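You operate a simulated robot arm through the tools that you are given. There is no shell and no other tool. Be economical: measure what you need, move in short steps, check, and stop when the job is done.

The job below is to be done with a simulated two-armed robot. You get a single attempt, and the scene is never put back.

Task
Put the carton that says "seals" from the top of the window bench on the top of the dark-top bench. Then open the lower door three, put the seal ring with a green knob on the top shelf behind lower door three, then shut the three. Then press the button of bay two two times. Then fetch the square carton with a blue stripe and set it on top of the silver small steel shelf. Then fetch the crucible with a green band and set it on the top of the window bench. Then put the card with a green head marked tested on the lower shelf of the cartridge bench. Then lift the light box lid open. Keep to this order. Set down upright: carton.

Only the result counts: the job must be done as asked and must still hold three seconds after the hand-in. Knocking over, shifting, dropping, spilling or breaking anything else fails it. Lids that push on must go on centred and level and be pressed home; caps that screw on are set level and turned clockwise until they are tight.

Robot
Two 6-joint arms with two-finger parallel grippers on one trunk, on a base that drives. Base frame: it is fixed to the floor where the robot stands at the start and does not move with it; the origin is under the middle of the robot, x ahead of it, y to its left, z up; the surface under the hand at the start is at about z = 860. Units: mm, degrees, N and s.
The left shoulder is at the start at [-93, 177, 794], the right one opposite. With the tool pointing down near the work surface each hand reaches from about 100 to 700 mm from the robot's upright axis, wherever it stands, measured 20 degrees to its own side. Places, roughly: button of bay two [-3600, 2800, 900]; card with a green head marked tested [-6000, -4500, 1000]; crucible with a green band [-2000, -3500, 1000]; light box lid [-2900, 1100, 1000]; lower door three [-5200, 2500, 600]; lower shelf of the cartridge bench [-5200, -5700, 500]; seal ring with a green knob (6x6x4 cm) [-1300, 2700, 900]; small carton with a blue stripe, small carton with [500, -250, 1000]; small steel shelf (24x11x9 cm) [-2000, 2800, 1000]; square carton with a blue stripe [-3750, 2750, 1000]; top of the dark-top bench [-3000, -1800, 900]; top of the window bench [600, -900, 900]; top shelf behind lower door three [-5200, 2800, 800]. Payload 1.57 kg a hand.
The TCP of each hand is the grasp point between the finger pads, 30 mm short of the fingertips. In the tool frame z runs along the fingers and y along their closing line. The gripper opens to 80 mm. The fingers are 17 mm wide and 12 mm thick; the gripper's body (40 by 82 mm) begins 80 mm behind the TCP.
Orientation is that of the tool frame in the base frame, as [roll, pitch, yaw] about the fixed x, y, z axes, in that order (R = Rz(yaw) Ry(pitch) Rx(roll)). With the fingers straight down and closing along the base's y, the tool's x points along the base's -x, its y along +y and its z along -z.

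Tools
- The arms move only by the tool send_rows. It takes "left_deltas", "right_deltas" or both (then of equal length, played together; a hand with none holds still); each is a list of rows, each a list of 7 numbers: the shift along the base's x, y, z in mm, then the turn, a rotation vector about the base's x, y, z in degrees, then the gripper command, from -1 (shut) to 1 (fully open), values between in proportion. In form: [[x, y, z, wx, wy, wz, jaw], ...]. A call has 1 to 8 rows; each row shifts and turns the commanded pose from where the row before left it. A row lasts 0.2 s, in which the tool goes at most 50 mm and 8.6 degrees; a call with a longer step from one row to the next is refused whole, and so is a gripper value outside its range. Where a pose cannot be reached the arm comes as near as it can. A force on the tool above 40 N (or 10 N above the force at the start of the call, whichever is more), or a blocked arm, ends the call early, and 0.2 s more pass. The fingers move at their own pace (about 72 mm/s each) and stop on an object; they squeeze with about 30 N. The grip force told is the motor's: it shows also when the fingers shut on nothing. Time passes only in rows, and 0.2 s behind the last, so rows that do not move let the fingers close. It gives the time, the measured TCP pose, the force on the tool (base axes), the opening and the grip force at its end, in the units of the frame above (readings bear some noise), with the torque about the TCP (base axes, N m) and any sound that the robot's microphone picked up, and new pictures: "show" is both (left out), scene, wrist or none (wrist: the cameras of the hands that moved).
- Cameras (640 x 400 px; columns grow to the right, rows downward): "scene" is now at [26.2, -34.6, 1509.4]; the picture's right is [-0.45, -0.89, 0.00], its down [-0.71, 0.36, -0.61] and it looks along [0.55, -0.28, -0.79] (base axes); focal length 264 px, centre (320, 200). "left" rides on the left gripper at [72, 7, -122] in its tool frame; the picture's right is [-0.09, 1.00, 0.00], its down [-0.84, -0.08, -0.54] and it looks along [-0.54, -0.05, 0.84] (tool axes); focal length 238 px, centre (320, 200). "right" rides on the right gripper at [72, -7, -122] in its tool frame; the picture's right is [0.09, 1.00, 0.00], its down [-0.84, 0.08, -0.54] and it looks along [-0.54, 0.05, 0.84] (tool axes); focal length 238 px, centre (320, 200). There is no depth. A picture from a camera that has moved, and an enlarged one, comes with that camera's place and axes in the base frame and with its lens.
- raise_lower(by): slides the trunk up (or, below 0, down) by that many mm; the arms and the scene camera ride with it, the base frame stays. It gives what a move gives, with no picture.
- base_move(legs): drives the robot by 1 to 6 legs, each [ahead, left, turn to the left] in mm, mm and degrees, along the robot's own axes; the way and the turn of a leg run together, so that a leg with both is an arc; at most 1500 mm and 180 degrees a leg. The arms and the cameras ride along, it lands a little off, and it stops where it bumps. It gives what a move gives, and a new picture of the scene camera.
- head_to(pan, tilt): turns the head with the scene camera to pan (to the left, within 143 degrees either way) and tilt (down, from -29 to 69), counted from straight ahead of the robot. It gives what a move gives, and a new picture of the scene camera.
- zoom(camera, box): a new picture of the part [left, top, right, bottom] of that camera's present view, enlarged. It takes no simulated time.
- finish_job(): hands the job in; it is judged then, once.

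Work in short steps. Places have to be worked out from the pictures, the camera data and where the tool is seen: move nearer, look again, correct. Check each grasp and each placing, and mend what went wrong. You have 207 turns and 260 pictures in all, those below and enlarged ones among them. Open the grippers and draw the arms clear of the work before you hand the job in, unless the task says otherwise; then end with one line.

The tools are called by a JSON object that holds its "fn" and its "kwargs". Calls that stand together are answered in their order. send_rows: Moves the arms, as the interface text tells. Its arguments: {"type":"object","properties":{"left_deltas":{"type":"array","items":{"type":"array","items":{"type":"number"}}},"right_deltas":{"type":"array","items":{"type":"array","items":{"type":"number"}}},"show":{"type":"string","enum":["both","scene","wrist","none"]}},"required":[]} The other tools are called the same way: raise_lower (by) slides the trunk up or down; base_move (legs) drives the base; head_to (pan, tilt) turns the head that bears the scene camera; zoom (camera, box) takes an enlarged picture of a part of a camera's view; finish_job () hands the job in.

At the start:

```text
t: 0.0
left_eef_pos: [508.2, 35.9, 1146.6]
left_tool_rot: [-180.0, 0.0, 180.0]
left_force: [-0.1, 0.2, 0.5]
left_wrist_torque: [-0.01, 0.02, 0.01]
left_finger_gap: 80.0
left_grasp_force: 0.0
right_eef_pos: [295.4, -327.0, 1137.6]
right_tool_rot: [-179.9, -0.1, -180.0]
right_force: [-0.3, -0.7, -0.3]
right_wrist_torque: [-0.01, 0.0, -0.01]
right_finger_gap: 79.9
right_grasp_force: 0.0
trunk travel left (down, up): [-238.0, 90.0]
robot x, y, heading: [2.3, -4.0, 0.2]
head pan, tilt: [-26.9, 52.3]
```

scene: 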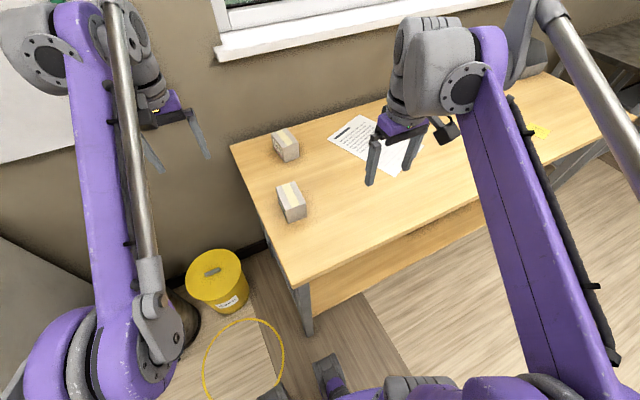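
right: 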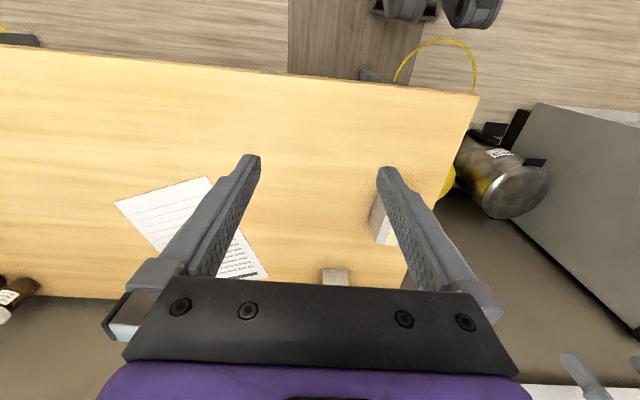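
left: 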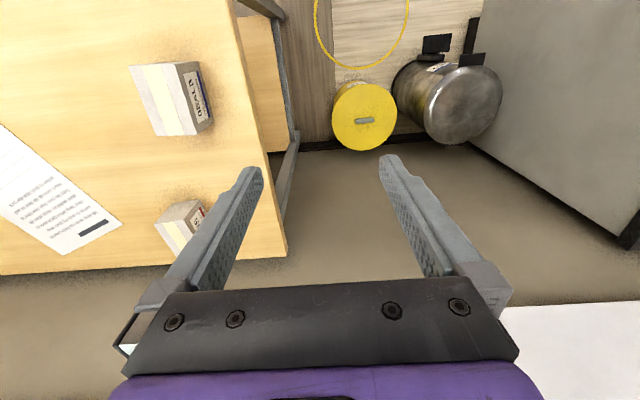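

The left wrist camera sees two cartons with labels; I zoom in to read them.

{"fn": "zoom", "kwargs": {"camera": "left", "box": [120, 40, 280, 260]}}

{"fn": "zoom", "kwargs": {"camera": "scene", "box": [220, 100, 380, 240]}}

```text
1.82 times, centred on (200, 150) of left
camera zoom: at [436.5, 43.3, 1269.3], right [0.09, 1.0, 0.0], down [0.84, -0.08, 0.54], along [0.54, -0.05, -0.84], focal length 433 px, centre (538, 291)
```

zoom: 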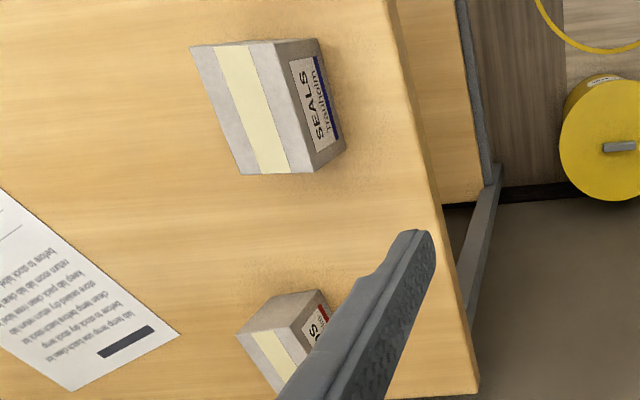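

```text
2.86 times, centred on (300, 170) of scene
camera zoom: at [26.2, -34.6, 1509.4], right [-0.45, -0.89, 0.0], down [-0.71, 0.36, -0.61], along [0.55, -0.28, -0.79], focal length 755 px, centre (377, 286)
```

zoom: 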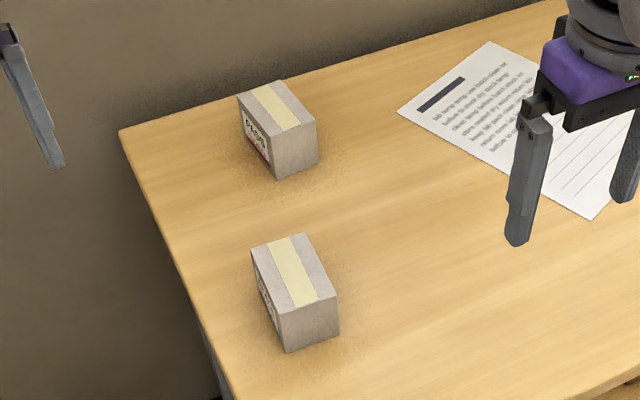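

SEALS is the nearer carton: I judge its centre at about [490, -178], 57 mm wide in y, 93 mm long in x, top near z 915. I bring the right hand above it.

{"fn": "send_rows", "kwargs": {"right_deltas": [[33, 24.5, -17, 0, 0, 0, 1], [33, 24.5, -17, 0, 0, 0, 1], [33, 24.5, -17, 0, 0, 0, 1], [33, 24.5, -17, 0, 0, 0, 1], [33, 24.5, -17, 0, 0, 0, 1], [30, 24.5, -17, 0, 0, 0, 1]]}}

```text
t: 1.4
left_eef_pos: [509.0, 35.8, 1146.9]
left_tool_rot: [180.0, 0.0, -180.0]
left_force: [0.2, 0.9, -0.7]
left_wrist_torque: [-0.03, 0.01, 0.01]
left_finger_gap: 79.9
left_grasp_force: 0.0
right_eef_pos: [494.5, -178.0, 1036.3]
right_tool_rot: [180.0, 0.0, -180.0]
right_force: [0.2, 0.1, -0.2]
right_wrist_torque: [0.0, 0.0, 0.03]
right_finger_gap: 80.0
right_grasp_force: 0.0
trunk travel left (down, up): [-238.0, 90.0]
robot x, y, heading: [0.1, 1.4, 0.2]
head pan, tilt: [-26.9, 52.3]
camera scene: at [27.5, -34.0, 1509.4], right [-0.45, -0.89, 0.0], down [-0.71, 0.36, -0.61], along [0.54, -0.28, -0.79], focal length 264 px, centre (320, 200)
camera right: at [422.1, -184.6, 1158.0], right [-0.09, 1.0, 0.0], down [0.84, 0.08, 0.54], along [0.54, 0.05, -0.84], focal length 238 px, centre (320, 200)
```

scene: 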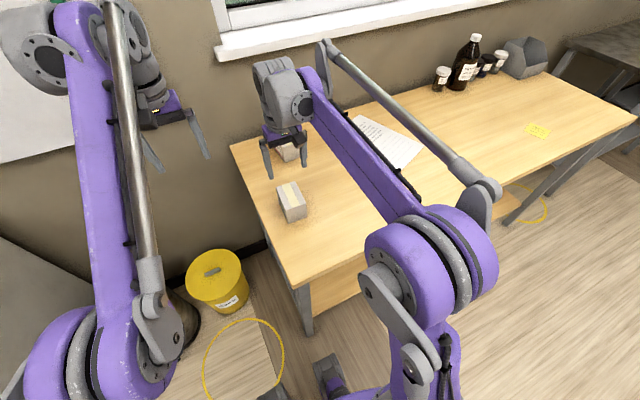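
right: 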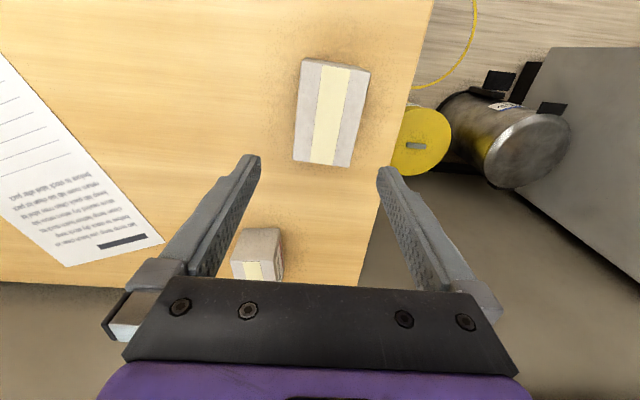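

The wrist view puts the carton centre near [484, -172], turned about -2.4°. I shift there, turn slightly and come down to just above its top.

{"fn": "send_rows", "kwargs": {"right_deltas": [[-8, 5, -20, 0, 0, -2.5, 1], [0, 0, -35, 0, 0, 0, 1], [0, 0, -20, 0, 0, 0, 1]], "show": "wrist"}}

```text
t: 2.2
left_eef_pos: [507.0, 36.2, 1146.8]
left_tool_rot: [180.0, 0.0, -179.9]
left_force: [0.0, 0.0, -0.5]
left_wrist_torque: [0.03, 0.01, 0.01]
left_finger_gap: 79.7
left_grasp_force: 0.1
right_eef_pos: [483.4, -171.0, 957.0]
right_tool_rot: [-180.0, 0.0, 177.5]
right_force: [0.2, 0.0, -0.7]
right_wrist_torque: [0.01, -0.01, 0.0]
right_finger_gap: 79.9
right_grasp_force: 0.1
trunk travel left (down, up): [-238.0, 90.0]
robot x, y, heading: [0.4, 1.4, -0.2]
head pan, tilt: [-26.9, 52.3]
camera right: at [410.9, -176.6, 1080.4], right [-0.05, 1.0, 0.0], down [0.84, 0.04, 0.54], along [0.54, 0.03, -0.84], focal length 238 px, centre (320, 200)
```

right: 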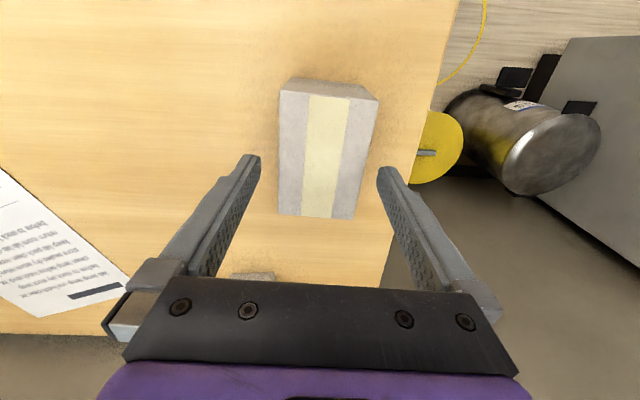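

Fingers straddle the carton well with centre about [486, -171]. I go down and close.

{"fn": "send_rows", "kwargs": {"right_deltas": [[3, 0, -35, 0, 0, -1, 1], [0, 0, -25, 0, 0, 0, 1], [0, 0, 0, 0, 0, 0, -1], [0, 0, 0, 0, 0, 0, -1], [0, 0, 0, 0, 0, 0, -1]], "show": "wrist"}}

```text
t: 3.4
left_eef_pos: [508.1, 36.0, 1146.4]
left_tool_rot: [179.9, 0.1, 180.0]
left_force: [0.9, 0.5, -0.2]
left_wrist_torque: [0.02, -0.01, -0.01]
left_finger_gap: 80.0
left_grasp_force: 0.1
right_eef_pos: [489.3, -174.0, 899.3]
right_tool_rot: [179.9, 0.0, 176.5]
right_force: [-0.8, -1.1, 0.5]
right_wrist_torque: [0.01, -0.03, -0.01]
right_finger_gap: 59.6
right_grasp_force: 30.0
trunk travel left (down, up): [-238.0, 90.0]
robot x, y, heading: [-1.5, 1.6, -0.3]
head pan, tilt: [-26.9, 52.3]
camera right: at [415.4, -176.6, 1022.3], right [-0.03, 1.0, 0.0], down [0.84, 0.03, 0.54], along [0.54, 0.02, -0.84], focal length 238 px, centre (320, 200)
```

right: 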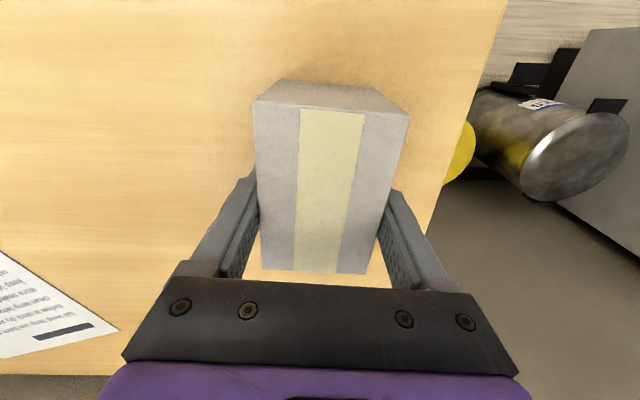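

The carton is held at 59.6 mm. I lift it straight up and draw it in a little.

{"fn": "send_rows", "kwargs": {"right_deltas": [[0, 0, 30, 0, 0, 0, -1], [0, 0, 45, 0, 0, 0, -1], [0, 0, 45, 0, 0, 0, -1], [0, 0, 45, 0, 0, 0, -1], [-30, -20, 30, 0, 0, 0, -1], [-35, -30, 10, 0, 0, 0, -1], [-35, -30, 0, 0, 0, 0, -1], [-35, -20, 0, 0, 0, 0, -1]], "show": "wrist"}}

{"fn": "head_to", "kwargs": {"pan": -120, "tilt": 15}}

{"fn": "head_to", "kwargs": {"pan": 110, "tilt": 15}}

```text
t: 5.2
left_eef_pos: [506.7, 36.4, 1148.1]
left_tool_rot: [180.0, 0.0, -180.0]
left_force: [-0.1, -0.1, -0.2]
left_wrist_torque: [0.01, 0.01, 0.01]
left_finger_gap: 79.8
left_grasp_force: 0.0
right_eef_pos: [347.5, -273.2, 1104.5]
right_tool_rot: [-179.9, 0.2, 176.6]
right_force: [-0.9, -0.3, -0.8]
right_wrist_torque: [0.0, -0.02, 0.01]
right_finger_gap: 59.5
right_grasp_force: 30.0
trunk travel left (down, up): [-238.0, 90.0]
robot x, y, heading: [0.2, -1.5, -0.1]
head pan, tilt: [-26.9, 52.3]
camera right: at [274.5, -276.5, 1227.6], right [-0.03, 1.0, 0.0], down [0.84, 0.03, 0.54], along [0.54, 0.02, -0.84], focal length 238 px, centre (320, 200)
```

right: 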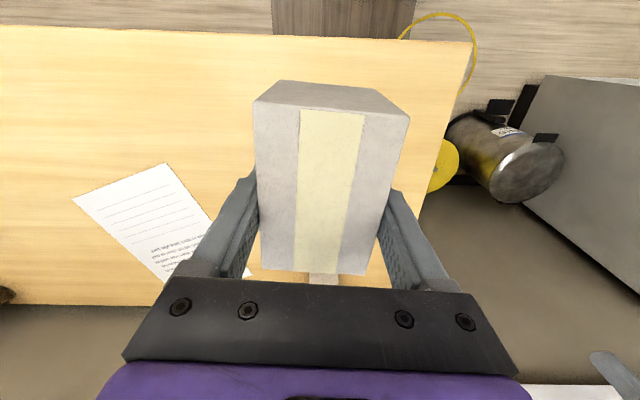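

```text
t: 6.9
left_eef_pos: [508.7, 36.9, 1146.4]
left_tool_rot: [180.0, 0.0, -179.9]
left_force: [-0.3, -0.7, -0.1]
left_wrist_torque: [0.01, 0.02, -0.03]
left_finger_gap: 80.0
left_grasp_force: 0.1
right_eef_pos: [349.3, -272.5, 1104.9]
right_tool_rot: [180.0, 0.0, 176.5]
right_force: [-0.9, 0.5, -0.9]
right_wrist_torque: [-0.03, 0.0, 0.0]
right_finger_gap: 59.4
right_grasp_force: 30.0
trunk travel left (down, up): [-238.0, 90.0]
robot x, y, heading: [-2.9, -2.5, 0.2]
head pan, tilt: [-120.0, 15.0]
camera scene: at [-87.1, -81.7, 1566.2], right [-0.87, 0.5, 0.0], down [0.13, 0.22, -0.97], along [-0.48, -0.84, -0.26], focal length 264 px, centre (320, 200)
```

scene: 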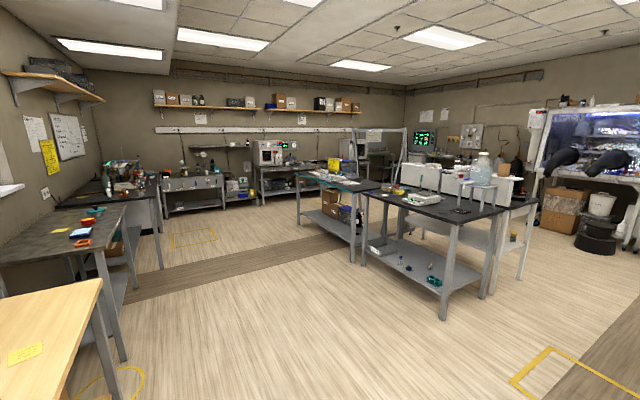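

```text
t: 10.2
left_eef_pos: [507.5, 36.5, 1147.1]
left_tool_rot: [179.8, 0.0, -180.0]
left_force: [0.5, 0.2, 1.4]
left_wrist_torque: [0.0, -0.01, 0.02]
left_finger_gap: 80.0
left_grasp_force: 0.2
right_eef_pos: [348.6, -273.2, 1105.4]
right_tool_rot: [180.0, -0.1, 176.5]
right_force: [0.9, 0.0, -1.2]
right_wrist_torque: [-0.01, 0.01, -0.02]
right_finger_gap: 59.8
right_grasp_force: 29.7
trunk travel left (down, up): [-238.0, 90.0]
robot x, y, heading: [-1.1, 1.2, 0.3]
head pan, tilt: [110.0, 15.0]
camera scene: at [-72.3, 87.0, 1566.2], right [0.94, 0.34, 0.0], down [0.09, -0.24, -0.97], along [-0.33, 0.91, -0.26], focal length 264 px, centre (320, 200)
```

scene: 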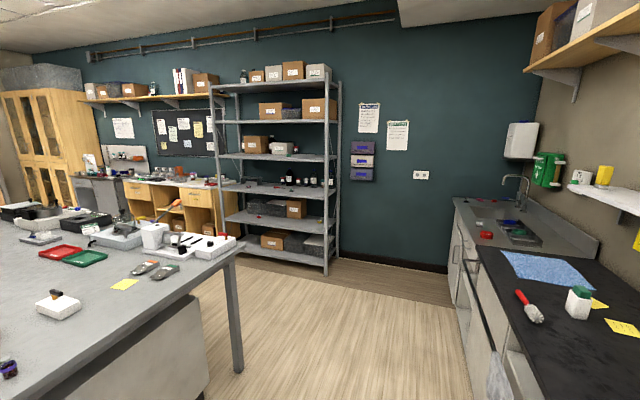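

I zoom in on the middle benches to tell which is the dark-top one.

{"fn": "head_to", "kwargs": {"pan": -143, "tilt": 15}}

{"fn": "zoom", "kwargs": {"camera": "scene", "box": [0, 100, 320, 300]}}

```text
t: 13.7
left_eef_pos: [508.2, 35.2, 1147.7]
left_tool_rot: [179.9, 0.0, -180.0]
left_force: [-0.5, 0.4, -0.7]
left_wrist_torque: [-0.01, -0.02, -0.01]
left_finger_gap: 79.8
left_grasp_force: 0.1
right_eef_pos: [349.0, -273.9, 1105.6]
right_tool_rot: [-180.0, 0.0, 176.5]
right_force: [-0.3, 0.4, -1.0]
right_wrist_torque: [-0.02, 0.02, 0.0]
right_finger_gap: 59.5
right_grasp_force: 29.3
trunk travel left (down, up): [-238.0, 90.0]
robot x, y, heading: [-0.7, -1.2, -0.1]
head pan, tilt: [-143.0, 15.0]
camera scene: at [-115.0, -57.0, 1566.2], right [-0.6, 0.8, 0.0], down [0.21, 0.16, -0.97], along [-0.77, -0.58, -0.26], focal length 264 px, centre (320, 200)
```

scene: 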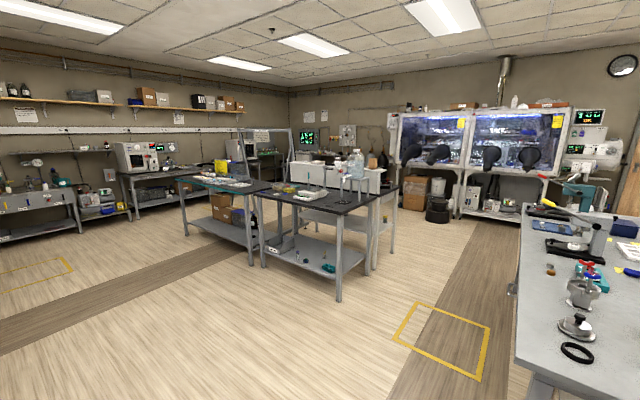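

```text
2.00 times, centred on (160, 200) of scene
camera zoom: at [-115.0, -57.0, 1566.2], right [-0.6, 0.8, 0.0], down [0.21, 0.16, -0.97], along [-0.77, -0.58, -0.26], focal length 528 px, centre (640, 200)
```

zoom: 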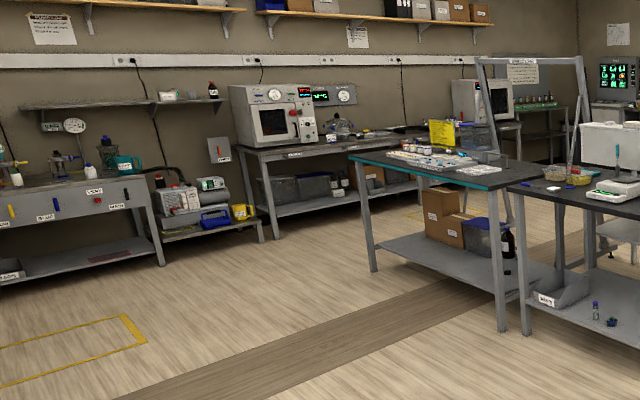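

{"fn": "zoom", "kwargs": {"camera": "scene", "box": [170, 130, 410, 280]}}

```text
2.67 times, centred on (290, 205) of scene
camera zoom: at [-115.0, -57.0, 1566.2], right [-0.6, 0.8, 0.0], down [0.21, 0.16, -0.97], along [-0.77, -0.58, -0.26], focal length 704 px, centre (400, 187)
```

zoom: 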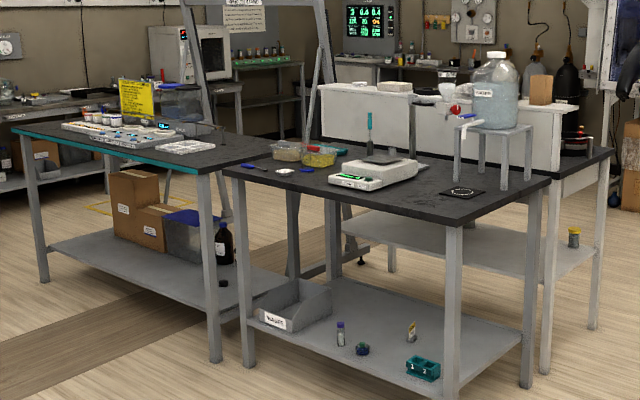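

The island has two benches back to back, and the place given ([-3000, -1800]) suggests the far one. I back down the aisle between the island and the grey bench, facing +x, to look from the far side.

{"fn": "base_move", "kwargs": {"legs": [[-300, -540, 0], [-1200, 0, 0], [-1500, 0, 0]]}}

{"fn": "head_to", "kwargs": {"pan": -80, "tilt": 25}}

{"fn": "head_to", "kwargs": {"pan": -140, "tilt": 20}}

```text
t: 31.8
left_eef_pos: [-2498.2, -504.1, 1147.5]
left_tool_rot: [-180.0, 0.0, 175.9]
left_force: [0.5, 0.0, 0.1]
left_wrist_torque: [-0.02, -0.03, 0.0]
left_finger_gap: 80.1
left_grasp_force: 0.2
right_eef_pos: [-2680.1, -801.1, 1104.5]
right_tool_rot: [179.9, 0.0, 172.4]
right_force: [-0.1, 0.4, -1.2]
right_wrist_torque: [0.01, 0.0, -0.02]
right_finger_gap: 59.6
right_grasp_force: 29.5
trunk travel left (down, up): [-238.0, 90.0]
robot x, y, heading: [-3007.5, -502.1, -4.1]
head pan, tilt: [-143.0, 15.0]
camera scene: at [-3126.5, -551.1, 1566.2], right [-0.54, 0.84, 0.0], down [0.22, 0.14, -0.97], along [-0.81, -0.52, -0.26], focal length 264 px, centre (320, 200)
```

scene: 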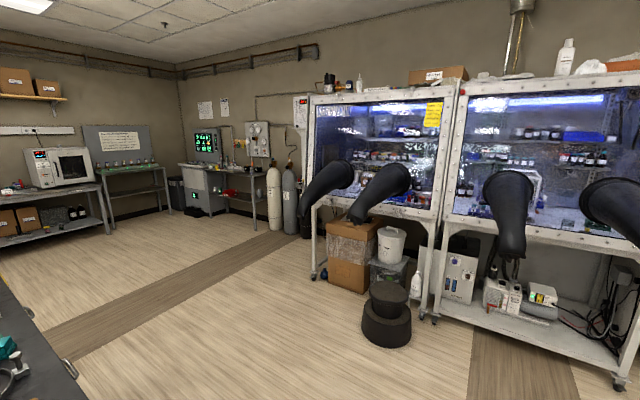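

```text
t: 33.1
left_eef_pos: [-2498.0, -504.0, 1147.2]
left_tool_rot: [-179.9, 0.0, 175.8]
left_force: [0.6, 0.0, 1.1]
left_wrist_torque: [-0.03, -0.03, 0.0]
left_finger_gap: 80.0
left_grasp_force: 0.1
right_eef_pos: [-2679.9, -800.8, 1104.5]
right_tool_rot: [-180.0, 0.0, 172.3]
right_force: [-0.2, 1.3, 0.2]
right_wrist_torque: [0.06, 0.0, 0.0]
right_finger_gap: 59.5
right_grasp_force: 30.1
trunk travel left (down, up): [-238.0, 90.0]
robot x, y, heading: [-3004.1, -506.5, -4.2]
head pan, tilt: [-80.0, 25.0]
camera scene: at [-3038.7, -592.2, 1550.0], right [-0.99, -0.1, 0.0], down [-0.04, 0.42, -0.91], along [0.09, -0.9, -0.42], focal length 264 px, centre (320, 200)
```

scene: 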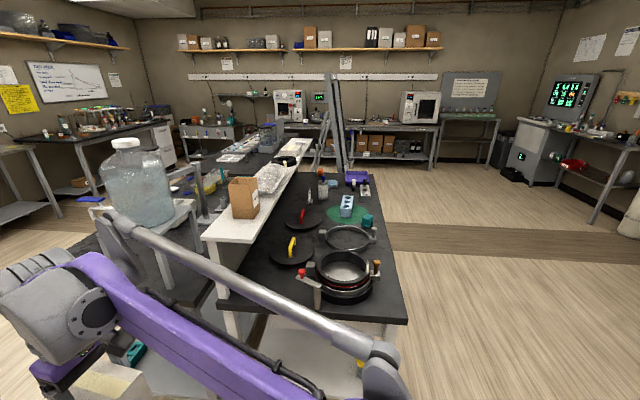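

```text
t: 34.4
left_eef_pos: [-2498.7, -503.7, 1147.8]
left_tool_rot: [179.9, 0.0, 175.7]
left_force: [0.4, 0.4, -0.6]
left_wrist_torque: [0.0, 0.04, 0.02]
left_finger_gap: 79.9
left_grasp_force: 0.0
right_eef_pos: [-2680.2, -801.2, 1104.6]
right_tool_rot: [179.9, -0.1, 172.3]
right_force: [0.0, 0.0, -0.6]
right_wrist_torque: [0.03, 0.0, 0.01]
right_finger_gap: 59.5
right_grasp_force: 29.9
trunk travel left (down, up): [-238.0, 90.0]
robot x, y, heading: [-3006.7, -500.0, -4.1]
head pan, tilt: [-140.0, 20.0]
camera scene: at [-3123.4, -555.0, 1558.0], right [-0.59, 0.81, 0.0], down [0.28, 0.2, -0.94], along [-0.76, -0.55, -0.34], focal length 264 px, centre (320, 200)
```

scene: 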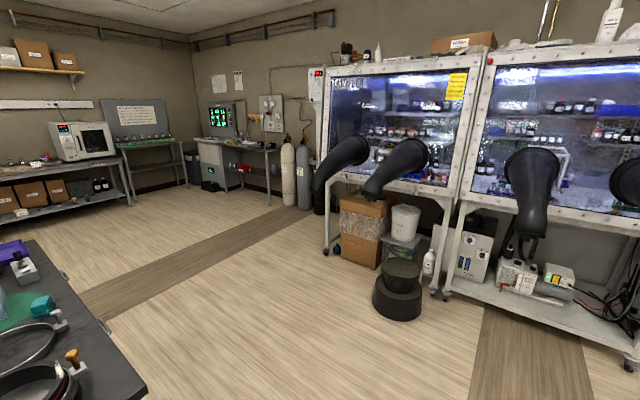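

The far bench spans about x -2650..-3235, y -1180..-2390, whose centre fits the place given. I back off and slide along to face its free middle part.

{"fn": "base_move", "kwargs": {"legs": [[-700, 0, 4.1], [0, -1300, 0]]}}

{"fn": "head_to", "kwargs": {"pan": 0, "tilt": 40}}

```text
t: 49.2
left_eef_pos: [-3206.4, -1719.6, 1146.6]
left_tool_rot: [-179.9, 0.0, 179.7]
left_force: [0.2, 0.6, 0.0]
left_wrist_torque: [0.01, 0.0, 0.0]
left_finger_gap: 79.9
left_grasp_force: 0.1
right_eef_pos: [-3366.9, -2026.8, 1104.9]
right_tool_rot: [179.9, 0.0, 176.2]
right_force: [-0.1, 0.8, 0.1]
right_wrist_torque: [0.0, -0.01, -0.01]
right_finger_gap: 59.4
right_grasp_force: 29.9
trunk travel left (down, up): [-238.0, 90.0]
robot x, y, heading: [-3712.4, -1750.0, -0.4]
head pan, tilt: [-140.0, 20.0]
camera scene: at [-3825.5, -1812.6, 1558.0], right [-0.64, 0.77, 0.0], down [0.26, 0.22, -0.94], along [-0.72, -0.6, -0.34], focal length 264 px, centre (320, 200)
```

scene: 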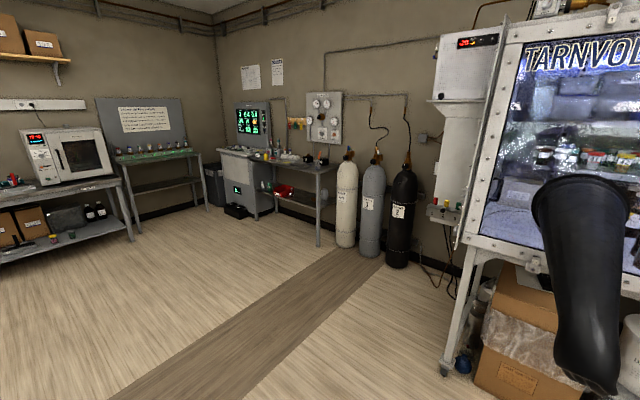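

```text
t: 51.5
left_eef_pos: [-3205.9, -1719.7, 1147.8]
left_tool_rot: [-180.0, -0.1, 179.7]
left_force: [1.0, 0.2, -0.3]
left_wrist_torque: [0.01, -0.02, -0.04]
left_finger_gap: 80.1
left_grasp_force: 0.1
right_eef_pos: [-3366.1, -2028.1, 1104.9]
right_tool_rot: [-180.0, 0.0, 176.1]
right_force: [-0.1, 0.2, -0.4]
right_wrist_torque: [0.02, -0.01, 0.0]
right_finger_gap: 59.5
right_grasp_force: 29.4
trunk travel left (down, up): [-238.0, 90.0]
robot x, y, heading: [-3713.1, -1753.5, -0.3]
head pan, tilt: [0.0, 40.0]
camera scene: at [-3668.8, -1753.7, 1526.6], right [-0.01, -1.0, 0.0], down [-0.64, 0.0, -0.77], along [0.77, 0.0, -0.64], focal length 264 px, centre (320, 200)
```

scene: 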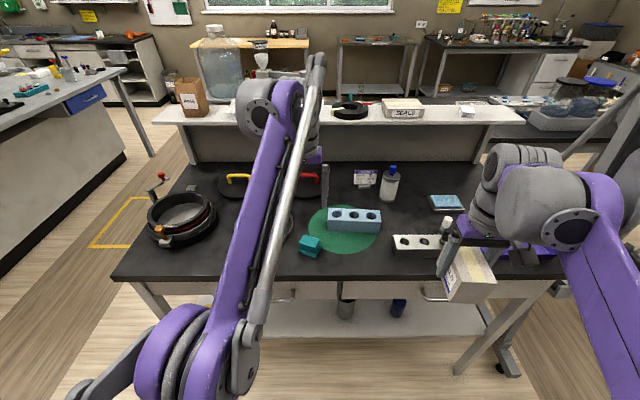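

I zoom in on the bench to find a free spot.

{"fn": "zoom", "kwargs": {"camera": "scene", "box": [110, 150, 560, 310]}}

```text
1.42 times, centred on (335, 230) of scene
camera zoom: at [-3668.8, -1753.7, 1526.6], right [-0.01, -1.0, 0.0], down [-0.64, 0.0, -0.77], along [0.77, 0.0, -0.64], focal length 376 px, centre (299, 157)
```

zoom: 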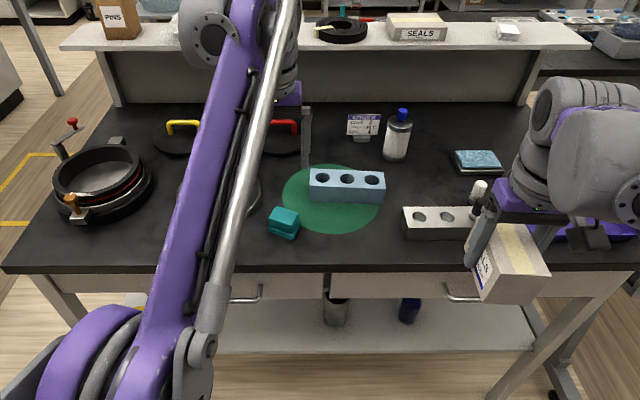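

A free spot lies between the capped bottle and the blue pad, around [-2955, -2100]. I drive closer to it with the carton still high.

{"fn": "base_move", "kwargs": {"legs": [[190, -120, 0.3]]}}

{"fn": "send_rows", "kwargs": {"right_deltas": [[40, 0, 10, 0, 0, 3, -1], [40, 0, 10, 0, 0, 1, -1], [40, 0, 0, 0, 0, 0, -1]], "show": "wrist"}}

```text
t: 53.2
left_eef_pos: [-3007.2, -1836.5, 1147.5]
left_tool_rot: [-180.0, 0.0, -180.0]
left_force: [0.4, -1.0, 0.6]
left_wrist_torque: [0.03, 0.02, 0.0]
left_finger_gap: 80.1
left_grasp_force: 0.1
right_eef_pos: [-3166.5, -2145.5, 1104.7]
right_tool_rot: [-180.0, 0.1, 176.5]
right_force: [-0.4, 0.1, 0.0]
right_wrist_torque: [-0.02, -0.01, -0.02]
right_finger_gap: 59.6
right_grasp_force: 29.7
trunk travel left (down, up): [-238.0, 90.0]
robot x, y, heading: [-3517.2, -1873.8, -0.2]
head pan, tilt: [0.0, 40.0]
camera scene: at [-3470.7, -1872.9, 1526.6], right [0.0, -1.0, 0.0], down [-0.64, 0.0, -0.77], along [0.77, 0.0, -0.64], focal length 264 px, centre (320, 200)
```

scene: 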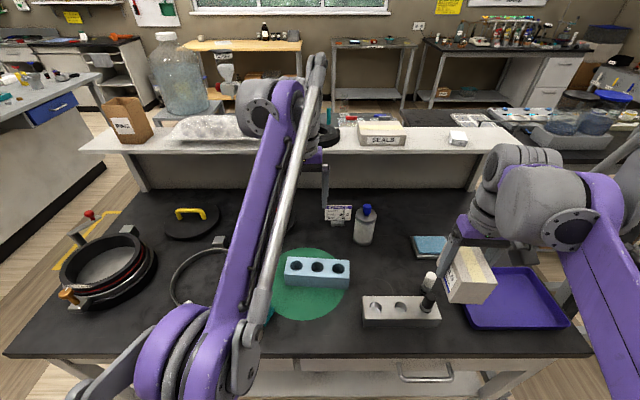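

```text
t: 54.0
left_eef_pos: [-3006.5, -1836.3, 1147.1]
left_tool_rot: [179.9, -0.1, 179.9]
left_force: [0.8, -0.3, -0.4]
left_wrist_torque: [0.02, 0.01, -0.02]
left_finger_gap: 80.0
left_grasp_force: 0.1
right_eef_pos: [-3045.7, -2144.6, 1123.5]
right_tool_rot: [180.0, 0.0, -179.6]
right_force: [-0.2, 0.3, -1.1]
right_wrist_torque: [-0.02, -0.01, 0.01]
right_finger_gap: 59.5
right_grasp_force: 29.9
trunk travel left (down, up): [-238.0, 90.0]
robot x, y, heading: [-3513.4, -1875.8, -0.2]
head pan, tilt: [0.0, 40.0]
camera right: at [-3117.8, -2153.5, 1245.3], right [-0.1, 0.99, 0.0], down [0.84, 0.08, 0.54], along [0.54, 0.05, -0.84], focal length 238 px, centre (320, 200)
```

right: 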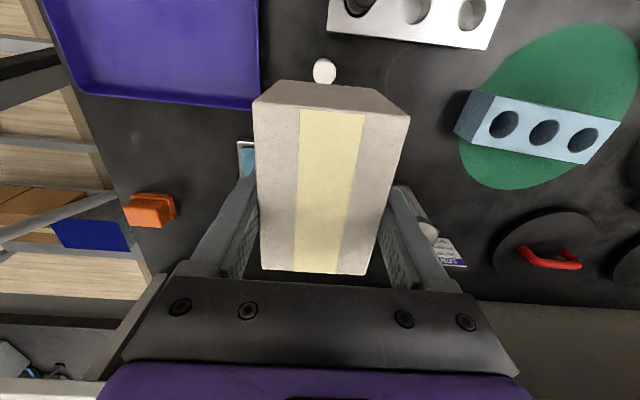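

I shift over the spot [-2985, -2105] and lower the carton to about 60 mm above the bench, then look.

{"fn": "send_rows", "kwargs": {"right_deltas": [[30, 20, 0, 0, 0, 0, -1], [30, 20, 0, 0, 0, 0, -1], [0, 0, -45, 0, 0, 0, -1], [0, 0, -45, 0, 0, 0, -1], [0, 0, -45, 0, 0, 0, -1], [0, 0, -20, 0, 0, 0, -1]]}}

```text
t: 55.4
left_eef_pos: [-3008.3, -1835.7, 1148.1]
left_tool_rot: [180.0, -0.1, 179.9]
left_force: [-0.4, 0.1, -0.3]
left_wrist_torque: [-0.03, -0.03, 0.0]
left_finger_gap: 79.9
left_grasp_force: 0.0
right_eef_pos: [-2987.9, -2106.3, 969.2]
right_tool_rot: [180.0, 0.1, -179.5]
right_force: [0.3, -0.9, -0.5]
right_wrist_torque: [0.02, 0.01, 0.0]
right_finger_gap: 59.4
right_grasp_force: 29.5
trunk travel left (down, up): [-238.0, 90.0]
robot x, y, heading: [-3511.9, -1869.1, -0.1]
head pan, tilt: [0.0, 40.0]
camera scene: at [-3470.8, -1872.7, 1526.6], right [0.0, -1.0, 0.0], down [-0.64, 0.0, -0.77], along [0.77, 0.0, -0.64], focal length 264 px, centre (320, 200)
camera right: at [-3060.5, -2114.6, 1091.6], right [-0.1, 0.99, 0.0], down [0.84, 0.08, 0.54], along [0.54, 0.05, -0.84], focal length 238 px, centre (320, 200)
```

scene: 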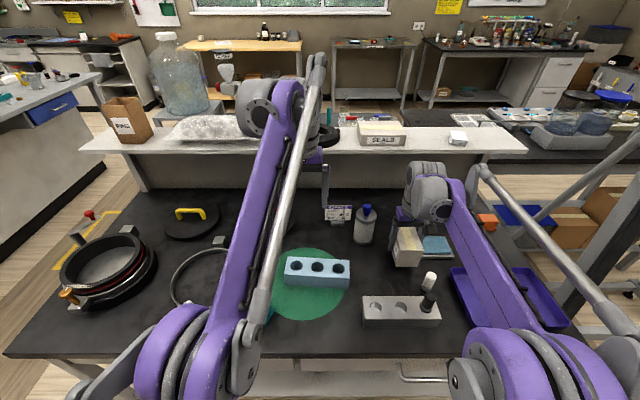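
right: 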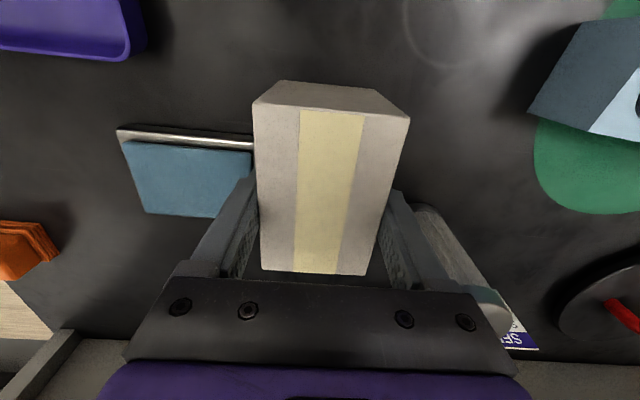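

Clear, but the blue pad is close on the right; I shift 8 mm left, and go down gently until contact.

{"fn": "send_rows", "kwargs": {"right_deltas": [[-10, 8, -20, 0, 0, 0, -1], [0, 0, -25, 0, 0, 0, -1], [0, 0, -12, 0, 0, 0, -1], [0, 0, -6, 0, 0, 0, -1], [0, 0, -4, 0, 0, 0, -1], [0, 0, -3, 0, 0, 0, -1]], "show": "scene"}}

```text
t: 56.1
left_eef_pos: [-3009.5, -1835.6, 1148.6]
left_tool_rot: [-179.9, 0.0, 180.0]
left_force: [-0.4, 0.2, 0.2]
left_wrist_torque: [0.01, 0.06, 0.03]
left_finger_gap: 79.9
left_grasp_force: 0.1
right_eef_pos: [-2999.2, -2097.2, 932.6]
right_tool_rot: [-179.9, 0.3, -179.5]
right_force: [-6.2, 2.2, 34.2]
right_wrist_torque: [-0.51, -0.27, 0.0]
right_finger_gap: 59.5
right_grasp_force: 30.0
trunk travel left (down, up): [-238.0, 90.0]
robot x, y, heading: [-3514.0, -1869.4, -0.1]
head pan, tilt: [0.0, 40.0]
stopped in row 3 (right hand): the force on the tool passed its limit at 97 N (the readings are from after the stop); the commanded pose is now the measured one
camera scene: at [-3473.7, -1871.5, 1526.9], right [0.0, -1.0, 0.0], down [-0.64, 0.0, -0.77], along [0.77, 0.0, -0.64], focal length 264 px, centre (320, 200)
```

scene: 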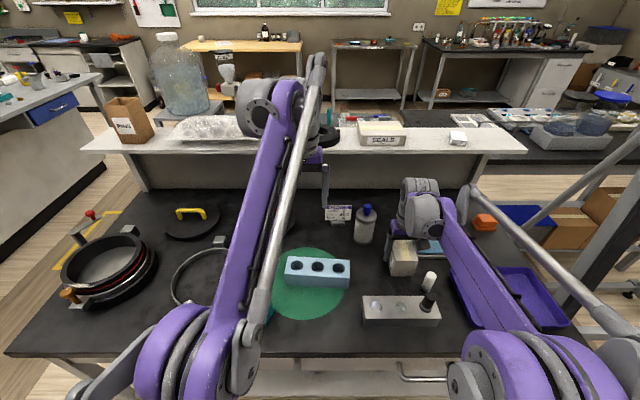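

Contact at TCP z 932: this bench is about 30 mm higher (≈893). I check the wrist view before letting go.

{"fn": "zoom", "kwargs": {"camera": "right", "box": [100, 40, 540, 300]}}

{"fn": "zoom", "kwargs": {"camera": "scene", "box": [340, 190, 480, 330]}}

```text
1.45 times, centred on (320, 170) of right
camera zoom: at [-3072.0, -2105.0, 1055.1], right [-0.1, 0.99, 0.0], down [0.83, 0.09, 0.55], along [0.54, 0.05, -0.84], focal length 347 px, centre (320, 244)
```

zoom: 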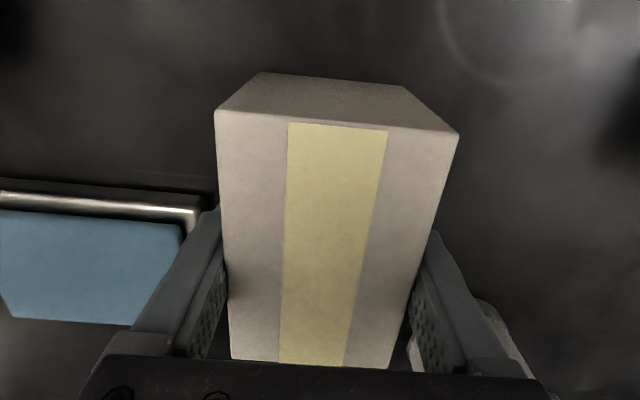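

```text
2.86 times, centred on (410, 260) of scene
camera zoom: at [-3473.7, -1871.5, 1526.9], right [0.0, -1.0, 0.0], down [-0.64, 0.0, -0.77], along [0.77, 0.0, -0.64], focal length 755 px, centre (63, 29)
```

zoom: 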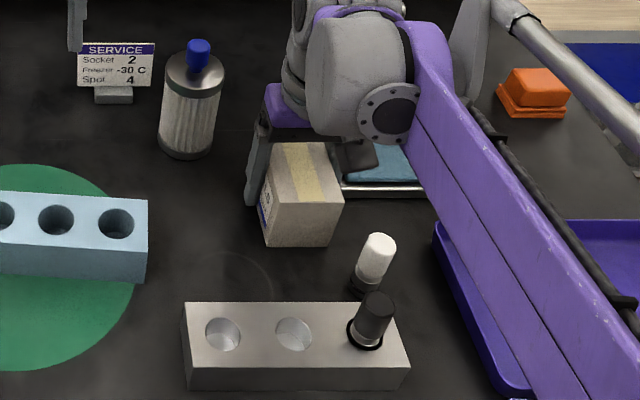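

The contact torque hints at pressure on the right side (perhaps the pad's edge), so I lift, shift 22 mm left and set down again more slowly.

{"fn": "send_rows", "kwargs": {"right_deltas": [[0, 0, 25, 0, 0, 0, -1], [-5, 22, 0, 0, 0, 0, -1], [0, 0, -12, 0, 0, 0, -1], [0, 0, -5, 0, 0, 0, -1], [0, 0, -4, 0, 0, 0, -1], [0, 0, -3, 0, 0, 0, -1], [0, 0, -3, 0, 0, 0, -1], [0, 0, -3, 0, 0, 0, -1]], "show": "none"}}

```text
t: 57.6
left_eef_pos: [-3007.5, -1835.1, 1147.2]
left_tool_rot: [-179.9, 0.1, -179.9]
left_force: [-0.8, -0.7, 0.4]
left_wrist_torque: [0.02, 0.02, 0.01]
left_finger_gap: 80.4
left_grasp_force: 0.1
right_eef_pos: [-3001.9, -2076.6, 933.4]
right_tool_rot: [-179.8, 0.4, -179.5]
right_force: [2.7, 0.8, 20.9]
right_wrist_torque: [-0.13, 0.61, -0.07]
right_finger_gap: 59.5
right_grasp_force: 29.4
trunk travel left (down, up): [-238.0, 90.0]
robot x, y, heading: [-3514.2, -1873.9, 0.2]
head pan, tilt: [0.0, 40.0]
stopped in row 7 (right hand): the force on the tool passed its limit at 52 N (the readings are from after the stop); the commanded pose is now the measured one
```

Same height, so it is the bench itself (≈894). I release and rise straight up.

{"fn": "send_rows", "kwargs": {"right_deltas": [[0, 0, 0, 0, 0, 0, 0.75], [0, 0, 0, 0, 0, 0, 0.75], [0, 0, 25, 0, 0, 0, 0.75], [0, 0, 45, 0, 0, 0, 0.75], [0, 0, 45, 0, 0, 0, 0.75], [0, 0, 45, 0, 0, 0, 0.75], [-40, 0, 20, 0, 0, 0, 1], [-45, 0, 0, 0, 0, 0, 1]]}}

```text
t: 59.4
left_eef_pos: [-3008.2, -1835.6, 1148.2]
left_tool_rot: [-180.0, 0.0, -180.0]
left_force: [-0.1, 0.6, 0.4]
left_wrist_torque: [-0.03, 0.0, 0.01]
left_finger_gap: 80.2
left_grasp_force: 0.1
right_eef_pos: [-3088.0, -2076.7, 1112.0]
right_tool_rot: [-179.7, 0.3, -179.5]
right_force: [-1.1, -0.5, -0.6]
right_wrist_torque: [-0.02, -0.03, -0.02]
right_finger_gap: 80.0
right_grasp_force: 0.0
trunk travel left (down, up): [-238.0, 90.0]
robot x, y, heading: [-3515.5, -1870.6, 0.0]
head pan, tilt: [0.0, 40.0]
camera scene: at [-3472.3, -1872.7, 1526.7], right [0.0, -1.0, 0.0], down [-0.64, 0.0, -0.77], along [0.77, 0.0, -0.64], focal length 264 px, centre (320, 200)
camera right: at [-3161.5, -2085.2, 1233.9], right [-0.1, 0.99, 0.0], down [0.83, 0.09, 0.55], along [0.55, 0.05, -0.84], focal length 238 px, centre (320, 200)
```

scene: 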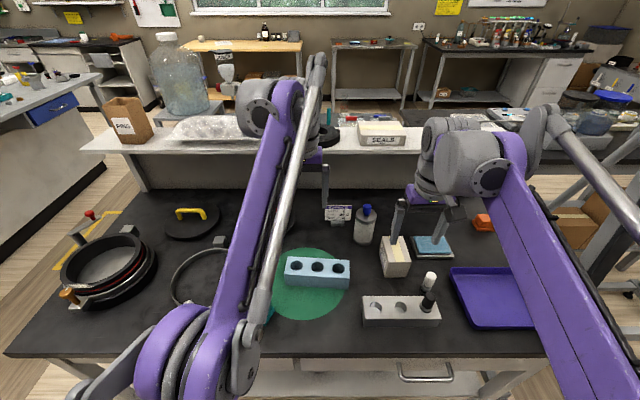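
right: 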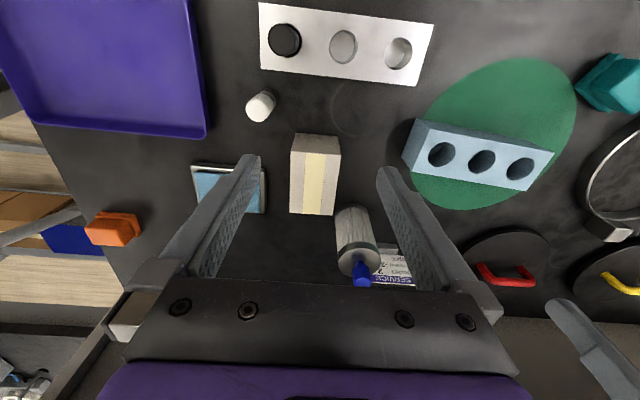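

The carton stands upright and nothing else moved. I retract both hands, then drive toward the north side of the room, looking on the way.

{"fn": "send_rows", "kwargs": {"left_deltas": [[-45, 10, 0, 0, 0, 0, 1], [-45, 10, 0, 0, 0, 0, 1], [-45, 10, 0, 0, 0, 0, 1], [-30, 10, 0, 0, 0, 0, 1]], "right_deltas": [[-40, -10, 0, 0, 0, 0, 1], [-40, -10, 0, 0, 0, 0, 1], [0, 0, 0, 0, 0, 0, 1], [0, 0, 0, 0, 0, 0, 1]], "show": "none"}}

{"fn": "base_move", "kwargs": {"legs": [[-400, 0, 0], [0, 1500, 0], [0, 1200, 0]]}}

{"fn": "head_to", "kwargs": {"pan": 90, "tilt": 15}}

```text
t: 60.4
left_eef_pos: [-3172.9, -1797.5, 1148.3]
left_tool_rot: [-180.0, 0.1, 180.0]
left_force: [-0.8, -0.2, 0.1]
left_wrist_torque: [0.01, -0.02, -0.01]
left_finger_gap: 80.2
left_grasp_force: 0.1
right_eef_pos: [-3167.1, -2096.2, 1110.1]
right_tool_rot: [-179.8, 0.4, -179.6]
right_force: [-0.9, -0.9, 0.3]
right_wrist_torque: [-0.02, -0.02, -0.01]
right_finger_gap: 79.9
right_grasp_force: 0.1
trunk travel left (down, up): [-238.0, 90.0]
robot x, y, heading: [-3515.0, -1871.9, 0.1]
head pan, tilt: [0.0, 40.0]
```

```text
t: 86.1
left_eef_pos: [-3551.0, 877.5, 1149.0]
left_tool_rot: [179.9, -0.1, 178.4]
left_force: [-0.4, 0.2, -0.4]
left_wrist_torque: [-0.03, 0.02, 0.03]
left_finger_gap: 80.3
left_grasp_force: 0.0
right_eef_pos: [-3552.8, 579.9, 1110.2]
right_tool_rot: [-179.9, 0.3, 179.0]
right_force: [0.4, -0.5, 0.7]
right_wrist_torque: [0.0, 0.0, -0.01]
right_finger_gap: 80.3
right_grasp_force: 0.0
trunk travel left (down, up): [-238.0, 90.0]
robot x, y, heading: [-3898.7, 808.3, -1.6]
head pan, tilt: [0.0, 40.0]
camera scene: at [-3851.4, 811.3, 1526.6], right [-0.03, -1.0, 0.0], down [-0.64, 0.02, -0.77], along [0.77, -0.02, -0.64], focal length 264 px, centre (320, 200)
```

scene: 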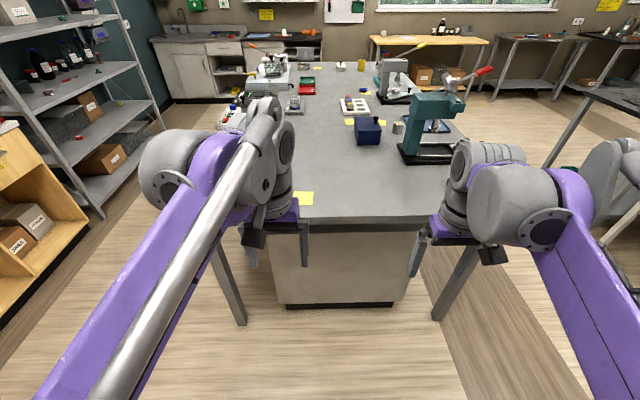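

```text
t: 87.7
left_eef_pos: [-3550.3, 878.7, 1148.3]
left_tool_rot: [-180.0, 0.0, 178.5]
left_force: [-0.1, -1.3, 0.1]
left_wrist_torque: [-0.01, -0.03, 0.04]
left_finger_gap: 79.9
left_grasp_force: 0.0
right_eef_pos: [-3552.7, 579.0, 1109.3]
right_tool_rot: [-179.8, 0.3, 179.1]
right_force: [0.0, -0.2, -0.1]
right_wrist_torque: [-0.01, -0.01, 0.04]
right_finger_gap: 79.8
right_grasp_force: 0.1
trunk travel left (down, up): [-238.0, 90.0]
robot x, y, heading: [-3896.3, 810.0, -1.7]
head pan, tilt: [90.0, 15.0]
camera scene: at [-3934.0, 906.9, 1566.2], right [1.0, -0.03, 0.0], down [-0.01, -0.26, -0.97], along [0.03, 0.97, -0.26], focal length 264 px, centre (320, 200)
```

scene: 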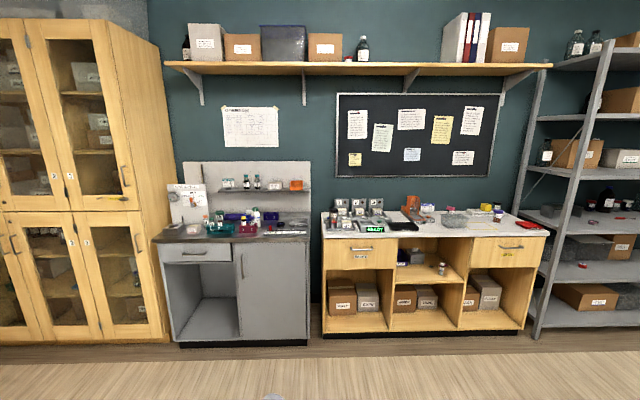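

The north wall shows the glass cabinet, grey bench, wooden counter and rack. I zoom into the cabinet and the counter.

{"fn": "zoom", "kwargs": {"camera": "scene", "box": [0, 140, 200, 350]}}

{"fn": "zoom", "kwargs": {"camera": "scene", "box": [310, 180, 560, 270]}}

{"fn": "head_to", "kwargs": {"pan": 50, "tilt": 15}}

```text
1.90 times, centred on (100, 245) of scene
camera zoom: at [-3934.0, 906.9, 1566.2], right [1.0, -0.03, 0.0], down [-0.01, -0.26, -0.97], along [0.03, 0.97, -0.26], focal length 503 px, centre (739, 114)
```

zoom: 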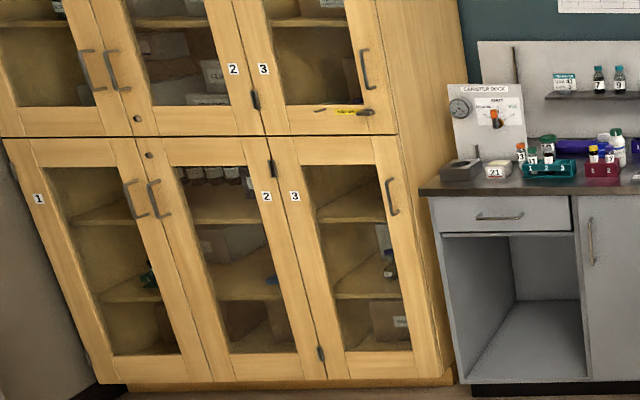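

```text
2.56 times, centred on (435, 225) of scene
camera zoom: at [-3934.0, 906.9, 1566.2], right [1.0, -0.03, 0.0], down [-0.01, -0.26, -0.97], along [0.03, 0.97, -0.26], focal length 676 px, centre (26, 136)
```

zoom: 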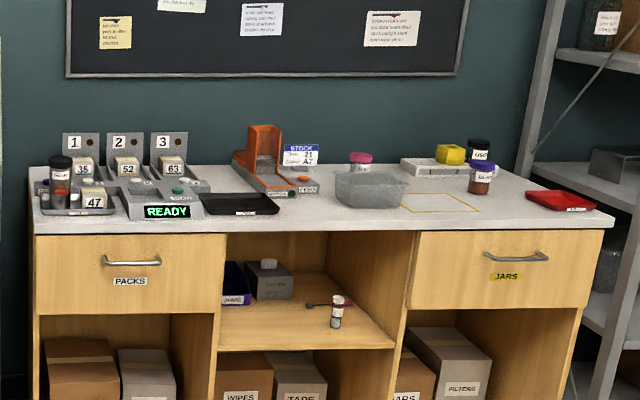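

```text
t: 88.8
left_eef_pos: [-3553.2, 877.8, 1149.2]
left_tool_rot: [-180.0, -0.1, 178.5]
left_force: [-0.2, 0.4, -0.6]
left_wrist_torque: [-0.01, 0.01, -0.04]
left_finger_gap: 80.4
left_grasp_force: 0.0
right_eef_pos: [-3553.6, 580.2, 1110.2]
right_tool_rot: [-179.8, 0.4, 178.9]
right_force: [-0.7, -0.3, 0.3]
right_wrist_torque: [0.01, 0.02, 0.0]
right_finger_gap: 80.2
right_grasp_force: 0.0
trunk travel left (down, up): [-238.0, 90.0]
robot x, y, heading: [-3898.7, 812.7, -1.5]
head pan, tilt: [50.0, 15.0]
camera scene: at [-3874.6, 883.5, 1566.2], right [0.75, -0.66, 0.0], down [-0.17, -0.19, -0.97], along [0.64, 0.72, -0.26], focal length 264 px, centre (320, 200)
```

scene: 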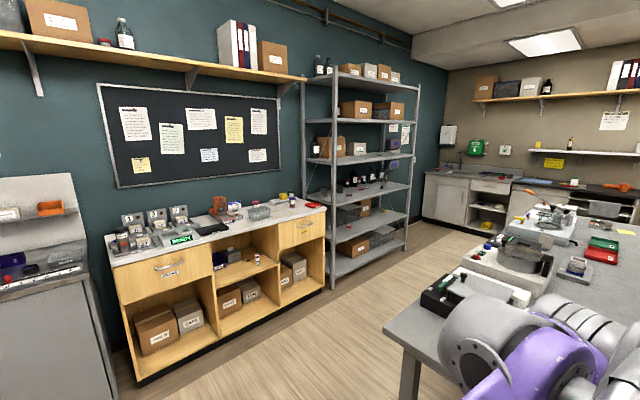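

Lower door three is the right-hand door with its handle on the right (≈x -5094, z 840) and hinges on the left. Now I zoom into the rack for the seal ring and small steel shelf.

{"fn": "zoom", "kwargs": {"camera": "scene", "box": [290, 130, 430, 250]}}

```text
3.33 times, centred on (360, 190) of scene
camera zoom: at [-3874.6, 883.5, 1566.2], right [0.75, -0.66, 0.0], down [-0.17, -0.19, -0.97], along [0.64, 0.72, -0.26], focal length 881 px, centre (187, 233)
```

zoom: 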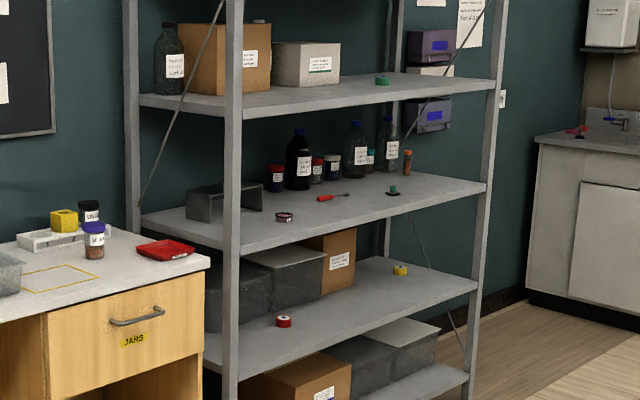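

The seal ring with a green knob sits on the rack shelf (z≈900) near [-1340, 2655]; the small steel shelf is on the same level near [-1910, 2900]. I'll fetch the ring first with the left hand: drive into the aisle facing +y.

{"fn": "base_move", "kwargs": {"legs": [[0, 0, 91.5], [1000, 0, 0], [0, -1500, 0], [0, -1230, 0]]}}

{"fn": "head_to", "kwargs": {"pan": 10, "tilt": 35}}

```text
t: 121.5
left_eef_pos: [-1147.9, 1979.5, 1149.2]
left_tool_rot: [179.9, 0.0, -93.1]
left_force: [-1.1, 0.2, 0.9]
left_wrist_torque: [0.02, -0.01, 0.0]
left_finger_gap: 79.8
left_grasp_force: 0.1
right_eef_pos: [-851.1, 1968.9, 1110.6]
right_tool_rot: [-179.8, 0.3, -92.5]
right_force: [0.0, -0.3, -0.6]
right_wrist_torque: [-0.01, 0.0, -0.01]
right_finger_gap: 79.8
right_grasp_force: 0.2
trunk travel left (down, up): [-238.0, 90.0]
robot x, y, heading: [-1093.2, 1635.9, 87.0]
head pan, tilt: [50.0, 15.0]
camera scene: at [-1164.2, 1656.0, 1566.2], right [0.68, 0.73, 0.0], down [0.19, -0.18, -0.97], along [-0.71, 0.66, -0.26], focal length 264 px, centre (320, 200)
```

scene: 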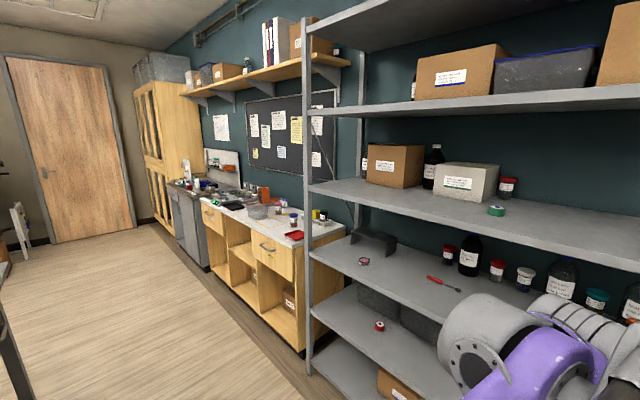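

```text
t: 122.5
left_eef_pos: [-1148.1, 1979.1, 1147.5]
left_tool_rot: [180.0, 0.0, -93.1]
left_force: [-0.7, -0.5, 0.0]
left_wrist_torque: [0.0, 0.03, -0.02]
left_finger_gap: 79.9
left_grasp_force: 0.0
right_eef_pos: [-850.2, 1967.6, 1110.2]
right_tool_rot: [-179.7, 0.3, -92.6]
right_force: [0.7, -0.2, -0.3]
right_wrist_torque: [-0.04, 0.0, -0.01]
right_finger_gap: 80.0
right_grasp_force: 0.0
trunk travel left (down, up): [-238.0, 90.0]
robot x, y, heading: [-1094.8, 1635.8, 87.2]
head pan, tilt: [10.0, 35.0]
camera scene: at [-1106.7, 1679.6, 1534.2], right [0.99, 0.12, 0.0], down [0.07, -0.57, -0.82], along [-0.1, 0.81, -0.57], focal length 264 px, centre (320, 200)
```

scene: 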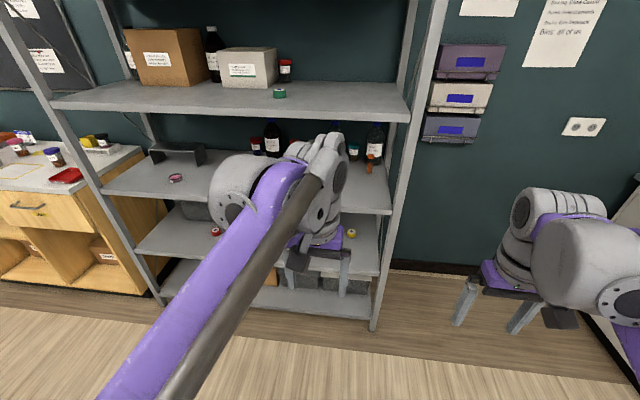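

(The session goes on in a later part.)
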